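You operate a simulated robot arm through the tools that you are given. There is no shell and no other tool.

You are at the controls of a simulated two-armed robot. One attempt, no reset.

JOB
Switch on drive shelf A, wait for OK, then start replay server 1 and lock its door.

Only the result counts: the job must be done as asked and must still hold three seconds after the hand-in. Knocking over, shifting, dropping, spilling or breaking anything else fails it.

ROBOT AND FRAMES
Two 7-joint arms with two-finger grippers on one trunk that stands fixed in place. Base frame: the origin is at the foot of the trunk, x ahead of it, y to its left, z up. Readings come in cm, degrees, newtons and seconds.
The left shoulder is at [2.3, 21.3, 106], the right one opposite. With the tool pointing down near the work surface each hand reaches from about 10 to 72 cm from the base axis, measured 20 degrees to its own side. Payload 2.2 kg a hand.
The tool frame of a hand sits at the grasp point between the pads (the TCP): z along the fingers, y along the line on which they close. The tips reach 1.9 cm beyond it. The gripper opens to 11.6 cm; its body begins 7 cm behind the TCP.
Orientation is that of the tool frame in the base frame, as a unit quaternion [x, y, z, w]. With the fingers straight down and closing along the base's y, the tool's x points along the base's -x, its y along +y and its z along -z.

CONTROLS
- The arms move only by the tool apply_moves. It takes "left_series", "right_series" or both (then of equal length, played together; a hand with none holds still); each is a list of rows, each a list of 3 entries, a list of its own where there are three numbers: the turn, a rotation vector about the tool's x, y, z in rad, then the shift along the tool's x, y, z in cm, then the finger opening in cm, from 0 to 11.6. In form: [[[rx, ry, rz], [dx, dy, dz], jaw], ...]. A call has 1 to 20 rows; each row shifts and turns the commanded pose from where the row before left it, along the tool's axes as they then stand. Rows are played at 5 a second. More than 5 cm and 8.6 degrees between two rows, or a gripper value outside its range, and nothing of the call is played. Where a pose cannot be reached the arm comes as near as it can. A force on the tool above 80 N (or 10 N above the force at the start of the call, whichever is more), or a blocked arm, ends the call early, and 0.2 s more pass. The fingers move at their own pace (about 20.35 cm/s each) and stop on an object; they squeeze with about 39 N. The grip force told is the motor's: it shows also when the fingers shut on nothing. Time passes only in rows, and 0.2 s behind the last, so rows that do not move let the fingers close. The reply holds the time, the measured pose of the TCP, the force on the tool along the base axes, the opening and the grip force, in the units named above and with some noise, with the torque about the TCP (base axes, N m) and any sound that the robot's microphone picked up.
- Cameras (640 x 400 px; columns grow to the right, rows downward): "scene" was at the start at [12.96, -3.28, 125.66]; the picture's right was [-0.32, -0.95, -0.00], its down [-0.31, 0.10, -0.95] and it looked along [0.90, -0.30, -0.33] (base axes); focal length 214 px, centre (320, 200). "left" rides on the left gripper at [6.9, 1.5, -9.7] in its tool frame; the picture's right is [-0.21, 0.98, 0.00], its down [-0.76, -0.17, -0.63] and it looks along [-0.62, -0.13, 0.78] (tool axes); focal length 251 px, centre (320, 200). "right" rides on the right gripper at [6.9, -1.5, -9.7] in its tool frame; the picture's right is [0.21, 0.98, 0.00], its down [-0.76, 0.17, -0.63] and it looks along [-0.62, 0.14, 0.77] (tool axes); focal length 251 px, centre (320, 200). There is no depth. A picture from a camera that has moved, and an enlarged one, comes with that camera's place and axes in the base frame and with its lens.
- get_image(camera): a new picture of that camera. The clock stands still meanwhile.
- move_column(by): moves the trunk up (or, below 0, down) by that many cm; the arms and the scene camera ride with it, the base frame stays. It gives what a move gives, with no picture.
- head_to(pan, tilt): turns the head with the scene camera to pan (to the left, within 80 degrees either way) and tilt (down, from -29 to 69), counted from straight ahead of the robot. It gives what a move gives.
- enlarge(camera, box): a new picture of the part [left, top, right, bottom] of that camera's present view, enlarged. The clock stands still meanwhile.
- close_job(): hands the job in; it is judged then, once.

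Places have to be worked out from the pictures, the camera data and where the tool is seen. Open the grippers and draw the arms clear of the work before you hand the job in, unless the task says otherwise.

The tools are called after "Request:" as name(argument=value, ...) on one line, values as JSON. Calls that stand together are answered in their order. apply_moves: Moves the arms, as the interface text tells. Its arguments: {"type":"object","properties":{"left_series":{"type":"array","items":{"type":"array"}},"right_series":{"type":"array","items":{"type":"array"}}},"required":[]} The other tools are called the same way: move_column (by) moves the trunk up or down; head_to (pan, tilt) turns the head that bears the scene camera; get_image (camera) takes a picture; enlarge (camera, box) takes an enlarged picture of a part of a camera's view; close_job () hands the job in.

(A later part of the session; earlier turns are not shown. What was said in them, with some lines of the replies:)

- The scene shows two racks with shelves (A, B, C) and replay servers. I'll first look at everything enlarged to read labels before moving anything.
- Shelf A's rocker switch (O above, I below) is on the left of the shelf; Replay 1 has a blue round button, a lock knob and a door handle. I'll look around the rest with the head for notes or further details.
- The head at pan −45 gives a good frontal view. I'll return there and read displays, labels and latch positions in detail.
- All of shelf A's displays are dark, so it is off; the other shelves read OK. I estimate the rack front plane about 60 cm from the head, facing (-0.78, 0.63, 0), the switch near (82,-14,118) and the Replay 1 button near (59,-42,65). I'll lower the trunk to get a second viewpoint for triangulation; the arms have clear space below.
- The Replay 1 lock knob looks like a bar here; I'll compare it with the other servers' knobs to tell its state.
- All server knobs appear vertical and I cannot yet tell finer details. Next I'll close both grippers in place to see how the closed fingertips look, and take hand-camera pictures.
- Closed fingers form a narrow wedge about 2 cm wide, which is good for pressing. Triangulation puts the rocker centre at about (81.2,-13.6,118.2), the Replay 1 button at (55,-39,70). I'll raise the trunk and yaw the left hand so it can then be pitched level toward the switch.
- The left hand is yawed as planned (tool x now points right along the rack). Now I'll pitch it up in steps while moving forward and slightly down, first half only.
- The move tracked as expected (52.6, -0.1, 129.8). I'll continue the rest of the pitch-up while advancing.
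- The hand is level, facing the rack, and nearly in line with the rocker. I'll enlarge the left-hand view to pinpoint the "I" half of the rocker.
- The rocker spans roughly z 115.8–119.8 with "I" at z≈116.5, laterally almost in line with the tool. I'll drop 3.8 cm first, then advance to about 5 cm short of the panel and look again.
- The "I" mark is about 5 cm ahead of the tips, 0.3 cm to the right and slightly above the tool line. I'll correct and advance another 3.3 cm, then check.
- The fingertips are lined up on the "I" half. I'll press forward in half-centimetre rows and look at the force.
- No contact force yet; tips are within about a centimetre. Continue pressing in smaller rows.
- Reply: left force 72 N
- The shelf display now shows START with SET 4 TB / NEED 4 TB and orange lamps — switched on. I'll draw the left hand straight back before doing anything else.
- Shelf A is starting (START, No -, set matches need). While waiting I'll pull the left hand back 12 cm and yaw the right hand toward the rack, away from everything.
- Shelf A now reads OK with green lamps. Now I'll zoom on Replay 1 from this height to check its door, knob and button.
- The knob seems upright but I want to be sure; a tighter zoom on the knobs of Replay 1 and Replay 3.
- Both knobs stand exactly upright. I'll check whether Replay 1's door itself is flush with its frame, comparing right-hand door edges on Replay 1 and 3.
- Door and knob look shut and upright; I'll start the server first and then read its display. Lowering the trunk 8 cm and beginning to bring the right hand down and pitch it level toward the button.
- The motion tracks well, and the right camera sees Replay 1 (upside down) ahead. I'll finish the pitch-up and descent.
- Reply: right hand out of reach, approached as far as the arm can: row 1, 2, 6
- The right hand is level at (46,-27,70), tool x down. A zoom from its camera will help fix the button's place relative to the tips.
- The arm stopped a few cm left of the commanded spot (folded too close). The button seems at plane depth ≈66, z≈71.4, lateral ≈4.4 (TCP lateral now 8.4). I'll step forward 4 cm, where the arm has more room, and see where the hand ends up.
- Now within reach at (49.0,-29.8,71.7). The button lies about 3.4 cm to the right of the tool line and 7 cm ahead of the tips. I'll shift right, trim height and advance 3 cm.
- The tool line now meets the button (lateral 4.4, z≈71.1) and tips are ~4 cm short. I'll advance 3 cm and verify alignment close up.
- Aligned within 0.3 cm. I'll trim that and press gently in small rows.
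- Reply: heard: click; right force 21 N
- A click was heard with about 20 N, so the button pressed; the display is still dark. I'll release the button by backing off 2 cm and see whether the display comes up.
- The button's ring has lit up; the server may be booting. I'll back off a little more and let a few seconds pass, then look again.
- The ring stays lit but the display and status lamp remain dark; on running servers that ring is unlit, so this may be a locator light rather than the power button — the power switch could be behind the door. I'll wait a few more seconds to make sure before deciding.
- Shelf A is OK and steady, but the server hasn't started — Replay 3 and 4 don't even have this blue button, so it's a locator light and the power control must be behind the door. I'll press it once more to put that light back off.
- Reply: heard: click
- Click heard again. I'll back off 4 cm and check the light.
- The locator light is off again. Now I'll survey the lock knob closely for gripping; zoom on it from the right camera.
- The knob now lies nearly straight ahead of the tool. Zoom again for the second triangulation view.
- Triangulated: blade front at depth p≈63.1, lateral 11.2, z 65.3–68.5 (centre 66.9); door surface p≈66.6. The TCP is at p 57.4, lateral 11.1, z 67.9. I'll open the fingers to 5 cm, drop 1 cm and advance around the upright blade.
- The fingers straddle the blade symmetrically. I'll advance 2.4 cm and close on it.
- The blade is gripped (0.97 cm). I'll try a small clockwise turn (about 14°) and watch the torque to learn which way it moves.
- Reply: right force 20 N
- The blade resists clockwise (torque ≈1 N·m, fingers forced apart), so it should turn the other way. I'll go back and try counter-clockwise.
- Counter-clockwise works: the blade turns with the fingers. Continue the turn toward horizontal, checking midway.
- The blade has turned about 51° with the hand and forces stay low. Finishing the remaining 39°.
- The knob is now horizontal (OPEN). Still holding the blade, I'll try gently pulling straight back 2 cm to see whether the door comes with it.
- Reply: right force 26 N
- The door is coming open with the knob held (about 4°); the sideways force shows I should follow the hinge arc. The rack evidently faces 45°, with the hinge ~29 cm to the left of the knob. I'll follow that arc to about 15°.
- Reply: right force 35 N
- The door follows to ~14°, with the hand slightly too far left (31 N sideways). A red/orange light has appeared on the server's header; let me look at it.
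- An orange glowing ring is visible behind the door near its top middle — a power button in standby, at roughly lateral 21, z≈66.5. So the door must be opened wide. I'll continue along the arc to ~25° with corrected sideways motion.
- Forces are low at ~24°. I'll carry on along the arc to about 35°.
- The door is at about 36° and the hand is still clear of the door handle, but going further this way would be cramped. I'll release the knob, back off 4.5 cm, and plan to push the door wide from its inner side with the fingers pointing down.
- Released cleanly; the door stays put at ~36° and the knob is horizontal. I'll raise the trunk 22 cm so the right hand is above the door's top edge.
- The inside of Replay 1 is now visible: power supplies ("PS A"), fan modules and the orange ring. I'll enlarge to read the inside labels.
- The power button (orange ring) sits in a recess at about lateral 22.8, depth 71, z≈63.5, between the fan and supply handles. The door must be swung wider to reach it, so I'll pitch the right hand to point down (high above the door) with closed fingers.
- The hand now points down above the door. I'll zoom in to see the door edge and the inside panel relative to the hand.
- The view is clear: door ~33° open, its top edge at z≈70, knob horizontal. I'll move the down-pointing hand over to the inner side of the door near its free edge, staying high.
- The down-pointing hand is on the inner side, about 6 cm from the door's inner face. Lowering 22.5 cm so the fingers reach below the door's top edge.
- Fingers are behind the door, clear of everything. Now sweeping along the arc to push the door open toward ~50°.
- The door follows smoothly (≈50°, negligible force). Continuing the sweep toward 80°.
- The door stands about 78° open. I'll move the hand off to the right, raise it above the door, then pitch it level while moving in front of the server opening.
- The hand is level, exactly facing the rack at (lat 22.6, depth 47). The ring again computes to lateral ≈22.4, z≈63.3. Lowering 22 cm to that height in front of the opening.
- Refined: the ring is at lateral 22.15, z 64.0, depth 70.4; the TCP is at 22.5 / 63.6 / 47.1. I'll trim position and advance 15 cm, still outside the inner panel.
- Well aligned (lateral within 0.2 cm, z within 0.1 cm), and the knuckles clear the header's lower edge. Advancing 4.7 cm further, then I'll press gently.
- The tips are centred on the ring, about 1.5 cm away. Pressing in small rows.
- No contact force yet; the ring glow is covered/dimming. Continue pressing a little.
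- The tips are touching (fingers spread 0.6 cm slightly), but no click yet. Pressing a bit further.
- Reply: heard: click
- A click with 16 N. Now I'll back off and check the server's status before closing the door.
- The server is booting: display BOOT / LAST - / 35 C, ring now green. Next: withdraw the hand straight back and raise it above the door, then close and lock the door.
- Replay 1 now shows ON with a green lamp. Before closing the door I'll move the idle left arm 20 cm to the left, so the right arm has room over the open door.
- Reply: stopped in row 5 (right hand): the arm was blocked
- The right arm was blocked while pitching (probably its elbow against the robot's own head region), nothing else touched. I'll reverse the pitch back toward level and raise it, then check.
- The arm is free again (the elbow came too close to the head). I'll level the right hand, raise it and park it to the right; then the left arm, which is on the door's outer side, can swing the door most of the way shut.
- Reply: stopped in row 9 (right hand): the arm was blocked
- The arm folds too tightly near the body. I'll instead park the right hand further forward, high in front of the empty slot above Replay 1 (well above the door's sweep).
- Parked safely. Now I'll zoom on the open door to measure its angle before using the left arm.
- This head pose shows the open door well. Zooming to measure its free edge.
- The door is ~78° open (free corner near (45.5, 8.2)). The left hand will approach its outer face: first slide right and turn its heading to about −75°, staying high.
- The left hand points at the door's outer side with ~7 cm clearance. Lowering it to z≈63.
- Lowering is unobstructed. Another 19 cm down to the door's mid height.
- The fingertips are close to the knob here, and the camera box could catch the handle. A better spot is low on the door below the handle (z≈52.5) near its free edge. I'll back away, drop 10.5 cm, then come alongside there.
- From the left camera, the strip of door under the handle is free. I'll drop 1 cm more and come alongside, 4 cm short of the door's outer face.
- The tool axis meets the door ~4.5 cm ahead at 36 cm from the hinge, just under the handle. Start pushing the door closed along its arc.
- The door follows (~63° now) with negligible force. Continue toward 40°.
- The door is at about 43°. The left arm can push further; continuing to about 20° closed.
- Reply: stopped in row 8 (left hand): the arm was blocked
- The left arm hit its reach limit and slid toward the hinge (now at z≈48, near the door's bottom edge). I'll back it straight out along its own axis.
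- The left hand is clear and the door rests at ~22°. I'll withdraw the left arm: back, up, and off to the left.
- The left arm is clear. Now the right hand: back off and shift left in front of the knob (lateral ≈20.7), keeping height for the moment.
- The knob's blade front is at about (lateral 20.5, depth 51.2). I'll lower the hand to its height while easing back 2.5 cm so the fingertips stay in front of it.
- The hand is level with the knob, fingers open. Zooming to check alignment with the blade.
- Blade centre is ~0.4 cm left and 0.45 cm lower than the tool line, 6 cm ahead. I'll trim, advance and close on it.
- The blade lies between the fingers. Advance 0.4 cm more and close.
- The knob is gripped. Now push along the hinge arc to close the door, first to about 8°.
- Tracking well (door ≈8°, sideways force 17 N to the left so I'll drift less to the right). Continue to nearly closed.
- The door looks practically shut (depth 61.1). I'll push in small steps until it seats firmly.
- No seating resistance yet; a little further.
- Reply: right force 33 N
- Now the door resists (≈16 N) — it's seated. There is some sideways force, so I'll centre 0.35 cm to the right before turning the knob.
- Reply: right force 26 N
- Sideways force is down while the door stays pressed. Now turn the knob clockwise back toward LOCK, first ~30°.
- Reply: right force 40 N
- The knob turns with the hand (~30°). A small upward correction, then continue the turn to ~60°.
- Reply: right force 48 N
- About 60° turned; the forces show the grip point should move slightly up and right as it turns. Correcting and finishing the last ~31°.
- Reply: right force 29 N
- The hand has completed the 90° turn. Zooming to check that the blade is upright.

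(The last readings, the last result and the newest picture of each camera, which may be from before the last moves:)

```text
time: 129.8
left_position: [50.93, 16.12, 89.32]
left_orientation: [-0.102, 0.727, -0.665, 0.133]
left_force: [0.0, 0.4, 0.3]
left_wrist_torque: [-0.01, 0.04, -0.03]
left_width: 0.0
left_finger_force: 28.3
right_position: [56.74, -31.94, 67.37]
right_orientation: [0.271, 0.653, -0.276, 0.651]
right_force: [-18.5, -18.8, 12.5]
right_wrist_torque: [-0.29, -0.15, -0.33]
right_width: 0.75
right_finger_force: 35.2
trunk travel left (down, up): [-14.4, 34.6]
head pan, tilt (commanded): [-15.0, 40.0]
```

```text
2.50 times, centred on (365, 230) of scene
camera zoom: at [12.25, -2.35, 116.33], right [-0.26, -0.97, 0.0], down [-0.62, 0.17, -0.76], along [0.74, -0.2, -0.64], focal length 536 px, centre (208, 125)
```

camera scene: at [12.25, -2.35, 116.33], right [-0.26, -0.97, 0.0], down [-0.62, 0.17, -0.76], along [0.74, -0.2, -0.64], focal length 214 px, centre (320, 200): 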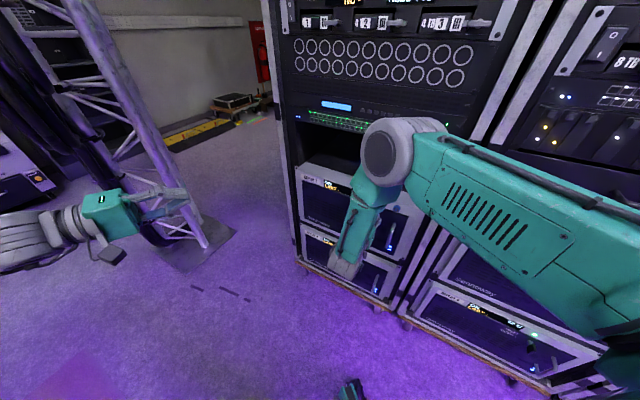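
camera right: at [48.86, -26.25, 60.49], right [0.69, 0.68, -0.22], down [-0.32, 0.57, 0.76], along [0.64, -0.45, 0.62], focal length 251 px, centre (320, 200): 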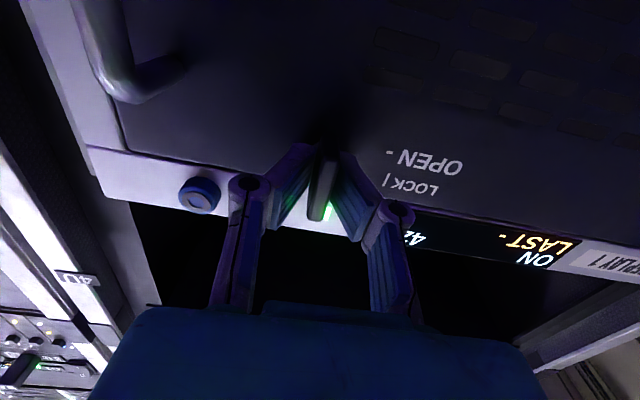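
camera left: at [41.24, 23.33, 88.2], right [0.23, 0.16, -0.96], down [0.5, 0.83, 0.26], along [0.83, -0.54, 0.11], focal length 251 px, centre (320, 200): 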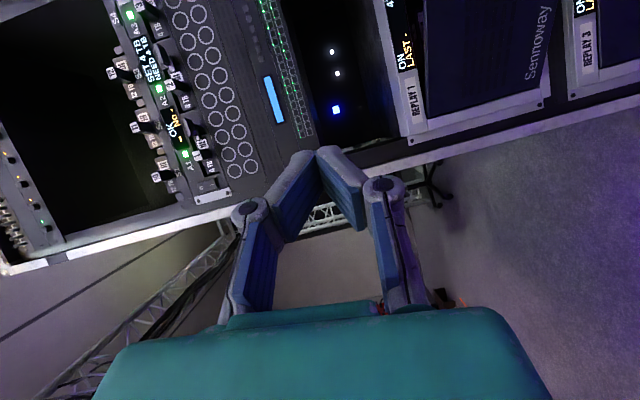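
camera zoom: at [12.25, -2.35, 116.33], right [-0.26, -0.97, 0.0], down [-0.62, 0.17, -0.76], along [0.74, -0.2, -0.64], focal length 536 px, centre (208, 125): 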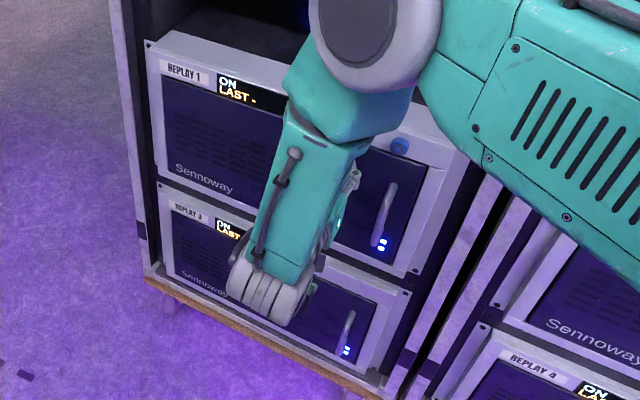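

The blade looks upright with the hand. I'll over-turn slightly (about 8°) to be sure it's at the LOCK stop, then release and check.

Request:
apply_moves(right_series=[[[0, 0, 0.07], [0, -0.2, 0], 0], [[0, 0, 0.07], [0, 0, 0], 0], [[0, 0, 0], [0, 0, 0], 0]])

Request:
enlarge(camera="right", box=[230, 100, 450, 240])

```text
time: 130.6
left_position: [50.87, 16.01, 89.3]
left_orientation: [-0.103, 0.727, -0.666, 0.133]
left_force: [0.0, 0.6, 0.3]
left_wrist_torque: [0.04, -0.03, 0.01]
left_width: 0.01
left_finger_force: 28.1
right_position: [56.63, -31.78, 67.41]
right_orientation: [0.314, 0.634, -0.227, 0.669]
right_force: [0.6, -19.2, 3.9]
right_wrist_torque: [-0.72, 0.63, -0.1]
right_width: 0.9
right_finger_force: 36.8
trunk travel left (down, up): [-14.4, 34.6]
head pan, tilt (commanded): [-15.0, 40.0]
```

```text
2.86 times, centred on (340, 170) of right
camera zoom: at [49.48, -25.55, 60.32], right [0.71, 0.7, -0.08], down [-0.4, 0.49, 0.77], along [0.58, -0.51, 0.63], focal length 718 px, centre (263, 286)
```

zoom: 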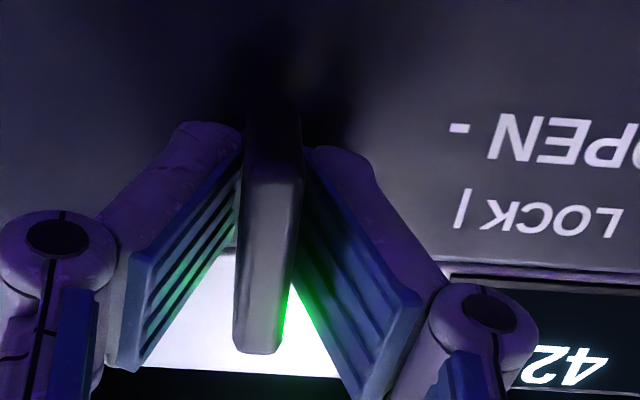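

The knob is at its stop (≈0.95 N·m resistance), blade parallel to the "LOCK |" mark. Releasing: open the fingers, straighten, and back off.

Request:
apply_moves(right_series=[[[0, 0, 0], [0, 0, 0], 4], [[0, 0, 0], [0, 0, 0], 4], [[0, 0, 0], [0, 0, 0], 4], [[0, 0, -0.07], [0, 0, 0], 4], [[0, 0, -0.07], [0, 0, 0], 4], [[0, 0, 0], [0, 0, -1], 4], [[0, 0, 0], [0, 0, -2], 4], [[0, 0, 0], [0, 0, -2], 4], [[0, 0, 0], [0, 0, -2], 4], [[0, 0, 0], [0, 0, 0], 4]])

Request:
get_image(camera="right")

Request:
get_image(camera="scene")

```text
time: 132.8
left_position: [50.82, 16.34, 89.28]
left_orientation: [-0.103, 0.726, -0.666, 0.133]
left_force: [1.0, 0.0, -0.7]
left_wrist_torque: [0.03, -0.02, -0.01]
left_width: 0.0
left_finger_force: 28.3
right_position: [51.58, -26.76, 67.39]
right_orientation: [0.267, 0.655, -0.274, 0.652]
right_force: [0.8, 0.1, 0.0]
right_wrist_torque: [-0.01, -0.02, 0.0]
right_width: 3.99
right_finger_force: 0.1
trunk travel left (down, up): [-14.4, 34.6]
head pan, tilt (commanded): [-15.0, 40.0]
```

```text
taken
camera right: at [43.79, -21.07, 60.53], right [0.69, 0.69, -0.22], down [-0.32, 0.57, 0.75], along [0.65, -0.45, 0.62], focal length 251 px, centre (320, 200)
```

right: 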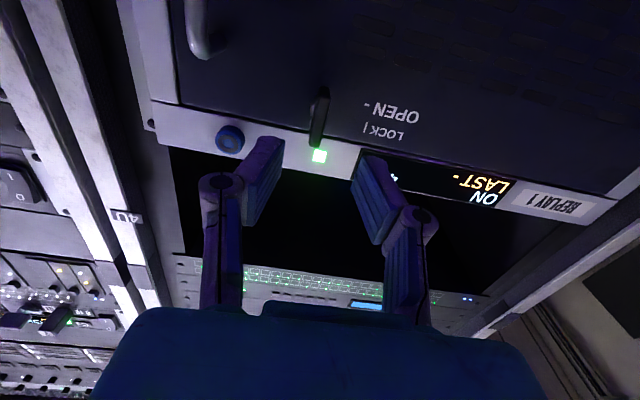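

```text
taken
camera scene: at [12.5, -1.97, 116.32], right [-0.26, -0.97, 0.0], down [-0.62, 0.16, -0.76], along [0.74, -0.2, -0.65], focal length 214 px, centre (320, 200)
```

scene: 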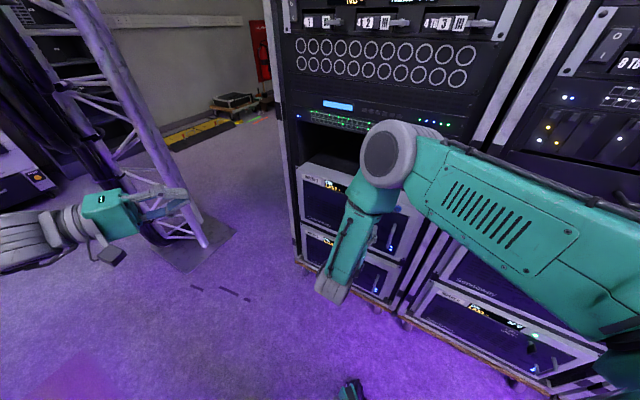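

Released cleanly. Zoom in to verify the knob is upright and the door flush.

Request:
enlarge(camera="right", box=[250, 60, 450, 180])

Request:
enlarge(camera="right", box=[100, 0, 640, 240])

Request:
enlarge(camera="scene", box=[290, 150, 440, 310])

```text
3.20 times, centred on (350, 120) of right
camera zoom: at [43.79, -21.07, 60.53], right [0.69, 0.69, -0.22], down [-0.32, 0.57, 0.75], along [0.65, -0.45, 0.62], focal length 805 px, centre (224, 456)
```

zoom: 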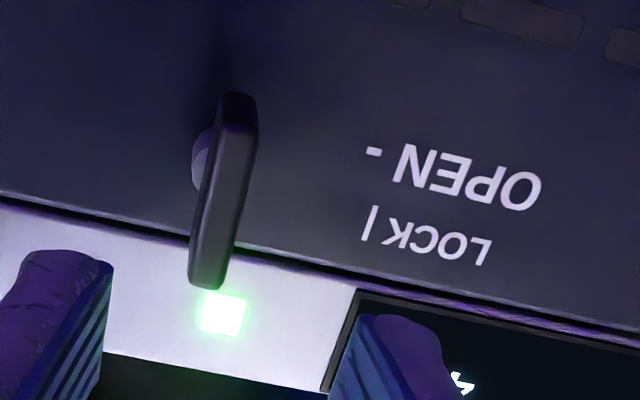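

```text
1.19 times, centred on (370, 120) of right
camera zoom: at [43.79, -21.07, 60.53], right [0.69, 0.69, -0.22], down [-0.32, 0.57, 0.75], along [0.65, -0.45, 0.62], focal length 298 px, centre (261, 295)
```

zoom: 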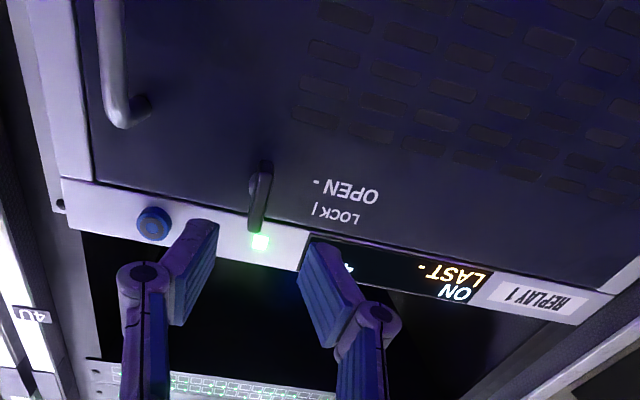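

```text
2.50 times, centred on (365, 230) of scene
camera zoom: at [12.5, -1.97, 116.32], right [-0.26, -0.97, 0.0], down [-0.62, 0.16, -0.76], along [0.74, -0.2, -0.65], focal length 536 px, centre (208, 125)
```

zoom: 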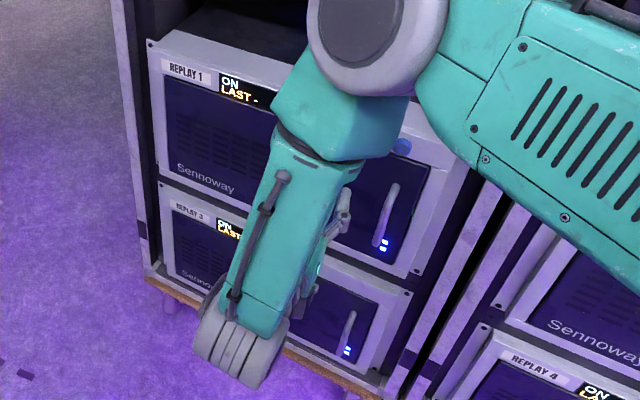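

The knob is upright, door flush, display ON and status lamp green. Now I'll draw the right hand back and open both grippers clear of the work.

Request:
apply_moves(left_series=[[[0, 0, 0], [0, 0, 0], 4], [[0, 0, 0], [0, 0, 0], 8], [[0, 0, 0], [0, 0, 0], 11], [[0, 0, 0], [0, 0, 0], 11], [[0, 0, 0], [0, 0, 0], 11]], right_series=[[[0, 0, 0], [0, 0, -2], 4], [[0, 0, 0], [0, 0, -2], 4], [[0, 0, 0], [0, 0, -2], 8], [[0, 0, 0], [0, 0, -1], 11], [[0, 0, 0], [0, 0, 0], 11]])

Request:
get_image(camera="right")

Request:
get_image(camera="left")

Request:
head_to(pan=-30, tilt=20)

Request:
get_image(camera="scene")

```text
time: 133.9
left_position: [50.96, 16.3, 89.37]
left_orientation: [-0.102, 0.727, -0.666, 0.134]
left_force: [-0.5, 0.8, 0.0]
left_wrist_torque: [0.02, 0.01, 0.0]
left_width: 11.01
left_finger_force: 0.1
right_position: [47.71, -21.48, 67.36]
right_orientation: [0.266, 0.656, -0.273, 0.651]
right_force: [0.4, 0.0, 0.0]
right_wrist_torque: [0.02, -0.01, -0.03]
right_width: 10.98
right_finger_force: 0.1
right hand out of reach, approached as far as the arm can: row 3, 4
trunk travel left (down, up): [-14.4, 34.6]
head pan, tilt (commanded): [-15.0, 40.0]
```

```text
taken
camera right: at [39.75, -15.85, 60.54], right [0.69, 0.69, -0.23], down [-0.32, 0.57, 0.76], along [0.65, -0.45, 0.61], focal length 251 px, centre (320, 200)
```

right: 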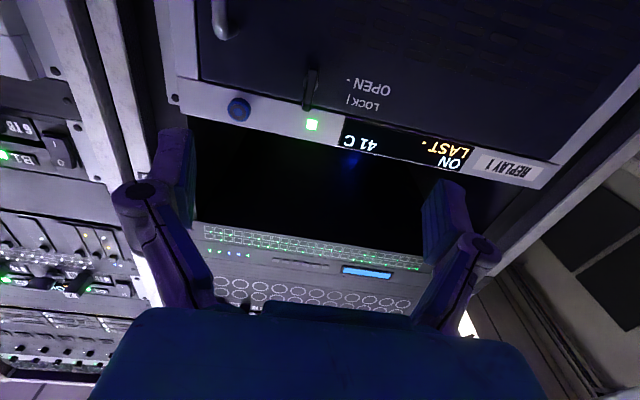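

```text
taken
camera left: at [41.23, 23.32, 88.2], right [0.23, 0.16, -0.96], down [0.5, 0.83, 0.26], along [0.83, -0.54, 0.11], focal length 251 px, centre (320, 200)
```

left: 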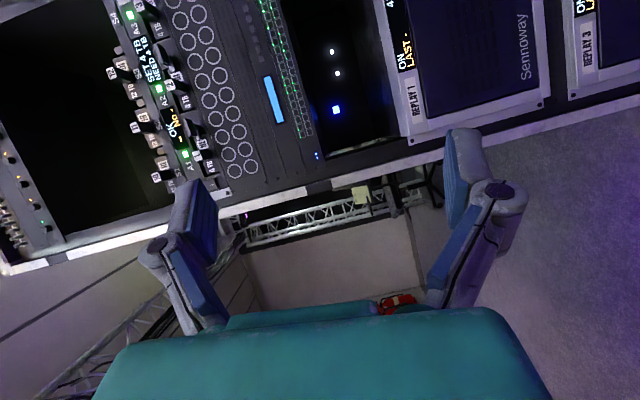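

```text
time: 134.8
left_position: [50.97, 16.35, 89.23]
left_orientation: [-0.102, 0.727, -0.666, 0.133]
left_force: [0.5, 1.2, 0.9]
left_wrist_torque: [0.04, -0.01, 0.0]
left_width: 10.99
left_finger_force: 0.1
right_position: [47.67, -21.49, 67.35]
right_orientation: [0.266, 0.656, -0.274, 0.651]
right_force: [0.6, 0.1, -0.2]
right_wrist_torque: [-0.02, 0.01, 0.03]
right_width: 10.98
right_finger_force: 0.0
trunk travel left (down, up): [-14.4, 34.6]
head pan, tilt (commanded): [-30.0, 20.0]
```

```text
taken
camera scene: at [12.35, -4.39, 119.46], right [-0.5, -0.87, 0.0], down [-0.3, 0.17, -0.94], along [0.81, -0.47, -0.34], focal length 214 px, centre (320, 200)
```

scene: 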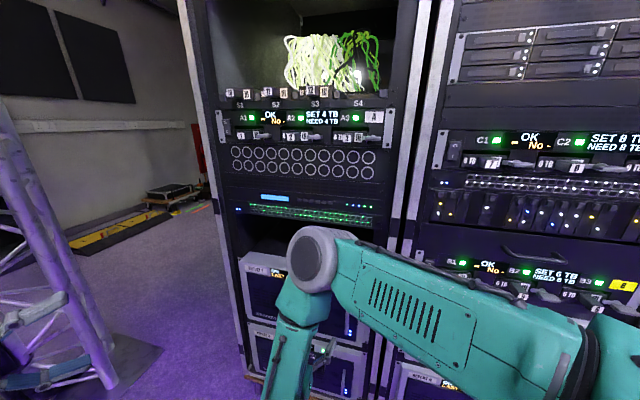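

Shelf A still reads OK. I'll raise the trunk 20 cm so both hands are well clear, and take a last look at everything.

Request:
move_column(by=20)

Request:
head_to(pan=-40, tilt=38)

Request:
get_image(camera="scene")

Request:
get_image(camera="right")

Request:
enlarge(camera="right", box=[160, 0, 560, 200])

```text
time: 136.9
left_position: [51.0, 16.38, 109.3]
left_orientation: [-0.102, 0.727, -0.666, 0.134]
left_force: [-0.2, -0.1, -0.3]
left_wrist_torque: [-0.01, -0.01, 0.02]
left_width: 10.99
left_finger_force: 0.0
right_position: [47.74, -21.45, 87.37]
right_orientation: [0.267, 0.655, -0.275, 0.651]
right_force: [-0.5, 0.1, 0.4]
right_wrist_torque: [0.02, -0.01, -0.01]
right_width: 11.0
right_finger_force: 0.1
trunk travel left (down, up): [-34.4, 14.6]
head pan, tilt (commanded): [-30.0, 20.0]
```

```text
time: 137.8
left_position: [51.0, 16.26, 109.31]
left_orientation: [-0.102, 0.727, -0.666, 0.134]
left_force: [0.8, -0.2, 0.4]
left_wrist_torque: [-0.02, 0.0, -0.01]
left_width: 10.99
left_finger_force: 0.1
right_position: [47.68, -21.43, 87.38]
right_orientation: [0.267, 0.655, -0.274, 0.651]
right_force: [-0.5, 0.2, 0.6]
right_wrist_torque: [-0.03, 0.0, -0.01]
right_width: 11.01
right_finger_force: 0.2
trunk travel left (down, up): [-34.4, 14.6]
head pan, tilt (commanded): [-40.0, 38.0]
```

```text
taken
camera scene: at [10.96, -5.25, 136.64], right [-0.64, -0.77, 0.0], down [-0.47, 0.39, -0.79], along [0.6, -0.51, -0.62], focal length 214 px, centre (320, 200)
```

scene: 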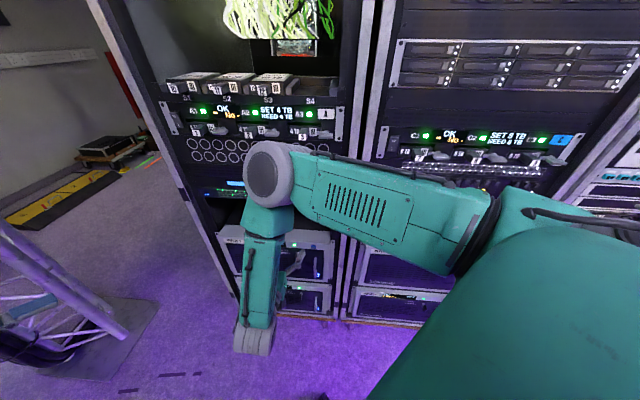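

```text
taken
camera right: at [39.78, -15.85, 80.54], right [0.69, 0.69, -0.23], down [-0.32, 0.57, 0.76], along [0.65, -0.45, 0.61], focal length 251 px, centre (320, 200)
```

right: 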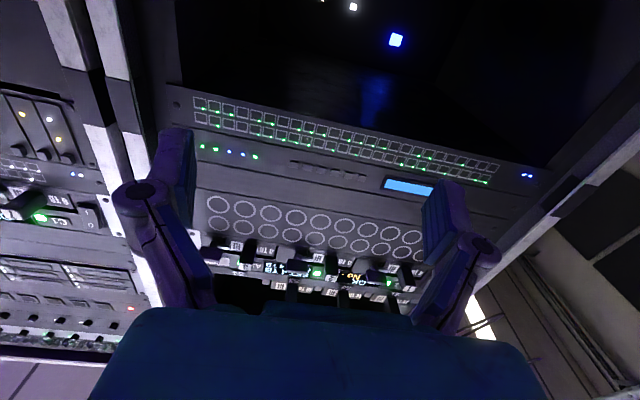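

```text
1.60 times, centred on (360, 100) of right
camera zoom: at [39.78, -15.85, 80.54], right [0.69, 0.69, -0.23], down [-0.32, 0.57, 0.76], along [0.65, -0.45, 0.61], focal length 402 px, centre (256, 360)
```

zoom: 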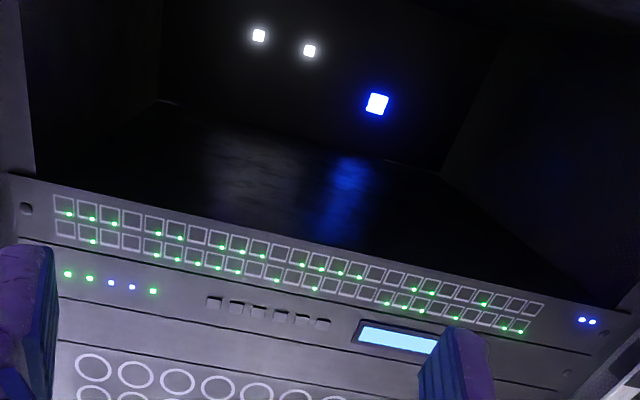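

Final check zooms: shelf A and Replay 1 from the head camera.

Request:
enlarge(camera="scene", box=[210, 215, 350, 320])

Request:
enlarge(camera="scene", box=[150, 60, 350, 170])

Request:
head_to(pan=-55, tilt=38)

Request:
get_image(camera="scene")

```text
3.81 times, centred on (280, 268) of scene
camera zoom: at [10.96, -5.25, 136.64], right [-0.64, -0.77, 0.0], down [-0.47, 0.39, -0.79], along [0.6, -0.51, -0.62], focal length 817 px, centre (472, -57)
```

zoom: 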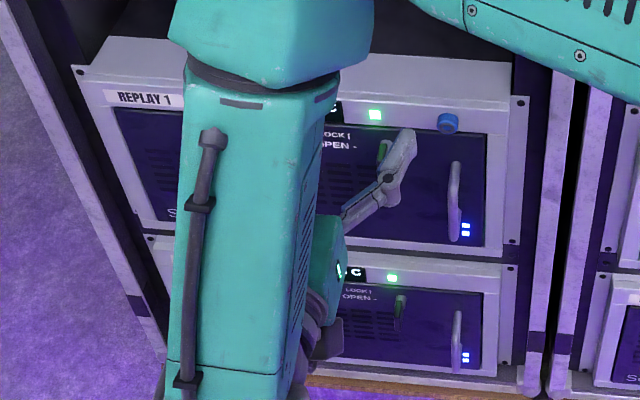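

```text
3.20 times, centred on (250, 115) of scene
camera zoom: at [10.96, -5.25, 136.64], right [-0.64, -0.77, 0.0], down [-0.47, 0.39, -0.79], along [0.6, -0.51, -0.62], focal length 686 px, centre (544, 472)
```

zoom: 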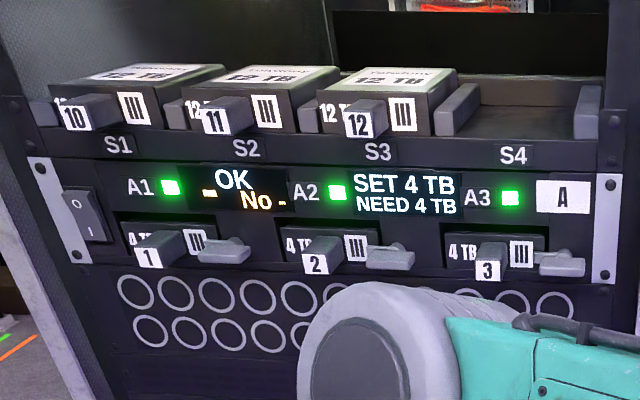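

```text
time: 138.5
left_position: [50.96, 16.26, 109.31]
left_orientation: [-0.102, 0.726, -0.667, 0.134]
left_force: [0.0, -0.1, -0.3]
left_wrist_torque: [0.01, 0.04, 0.02]
left_width: 11.01
left_finger_force: 0.0
right_position: [47.79, -21.56, 87.41]
right_orientation: [0.267, 0.656, -0.274, 0.651]
right_force: [-0.8, 0.0, 0.1]
right_wrist_torque: [0.0, 0.02, 0.0]
right_width: 10.98
right_finger_force: 0.1
trunk travel left (down, up): [-34.4, 14.6]
head pan, tilt (commanded): [-55.0, 38.0]
```

```text
taken
camera scene: at [9.32, -6.77, 136.64], right [-0.82, -0.57, 0.0], down [-0.36, 0.5, -0.79], along [0.45, -0.65, -0.62], focal length 214 px, centre (320, 200)
```

scene: 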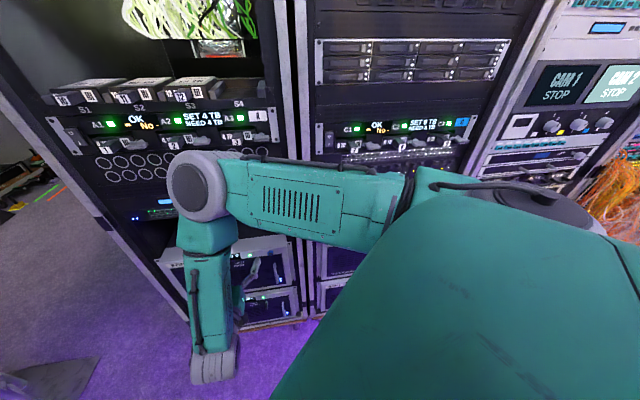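

Everything checks out: shelf A is switched on and shows OK, and Replay 1 shows ON with a green lamp. Its door is shut with the knob at LOCK, the locator light is off, and both arms are clear with open grippers. Handing the job in.

Request:
close_job()

```text
The job is handed in.
```

I switched on drive shelf A and it came up OK. I then started replay server 1, which shows ON with a green lamp, and shut and locked its door. I've handed the job in, but no verdict has come back yet.

- **Wrong button first:** I pressed the blue button on the front of Replay 1, thinking it was the start button. It is a locator light, so I pressed it again and it went off. The real power button is behind the door.
- **Opening the door:** Replay 1's door was already locked, so I turned the knob to OPEN, swung the door wide and pressed the power button inside. I then closed the door and turned the knob back to LOCK.
- **Lock check:** The knob turned to its stop. The door showed no sign of opening under about 14 N of pull as I finished turning it.
- **Arm stops:** Each arm stopped short once or twice, when folded too tightly or overstretched. On one of those stops the left fingertips slid along the lower edge of Replay 1's door. In the final pictures I saw nothing out of place: shelf A still reads OK and Replay 3 is still ON.

Both grippers are open, and the hands are raised and back from the racks.
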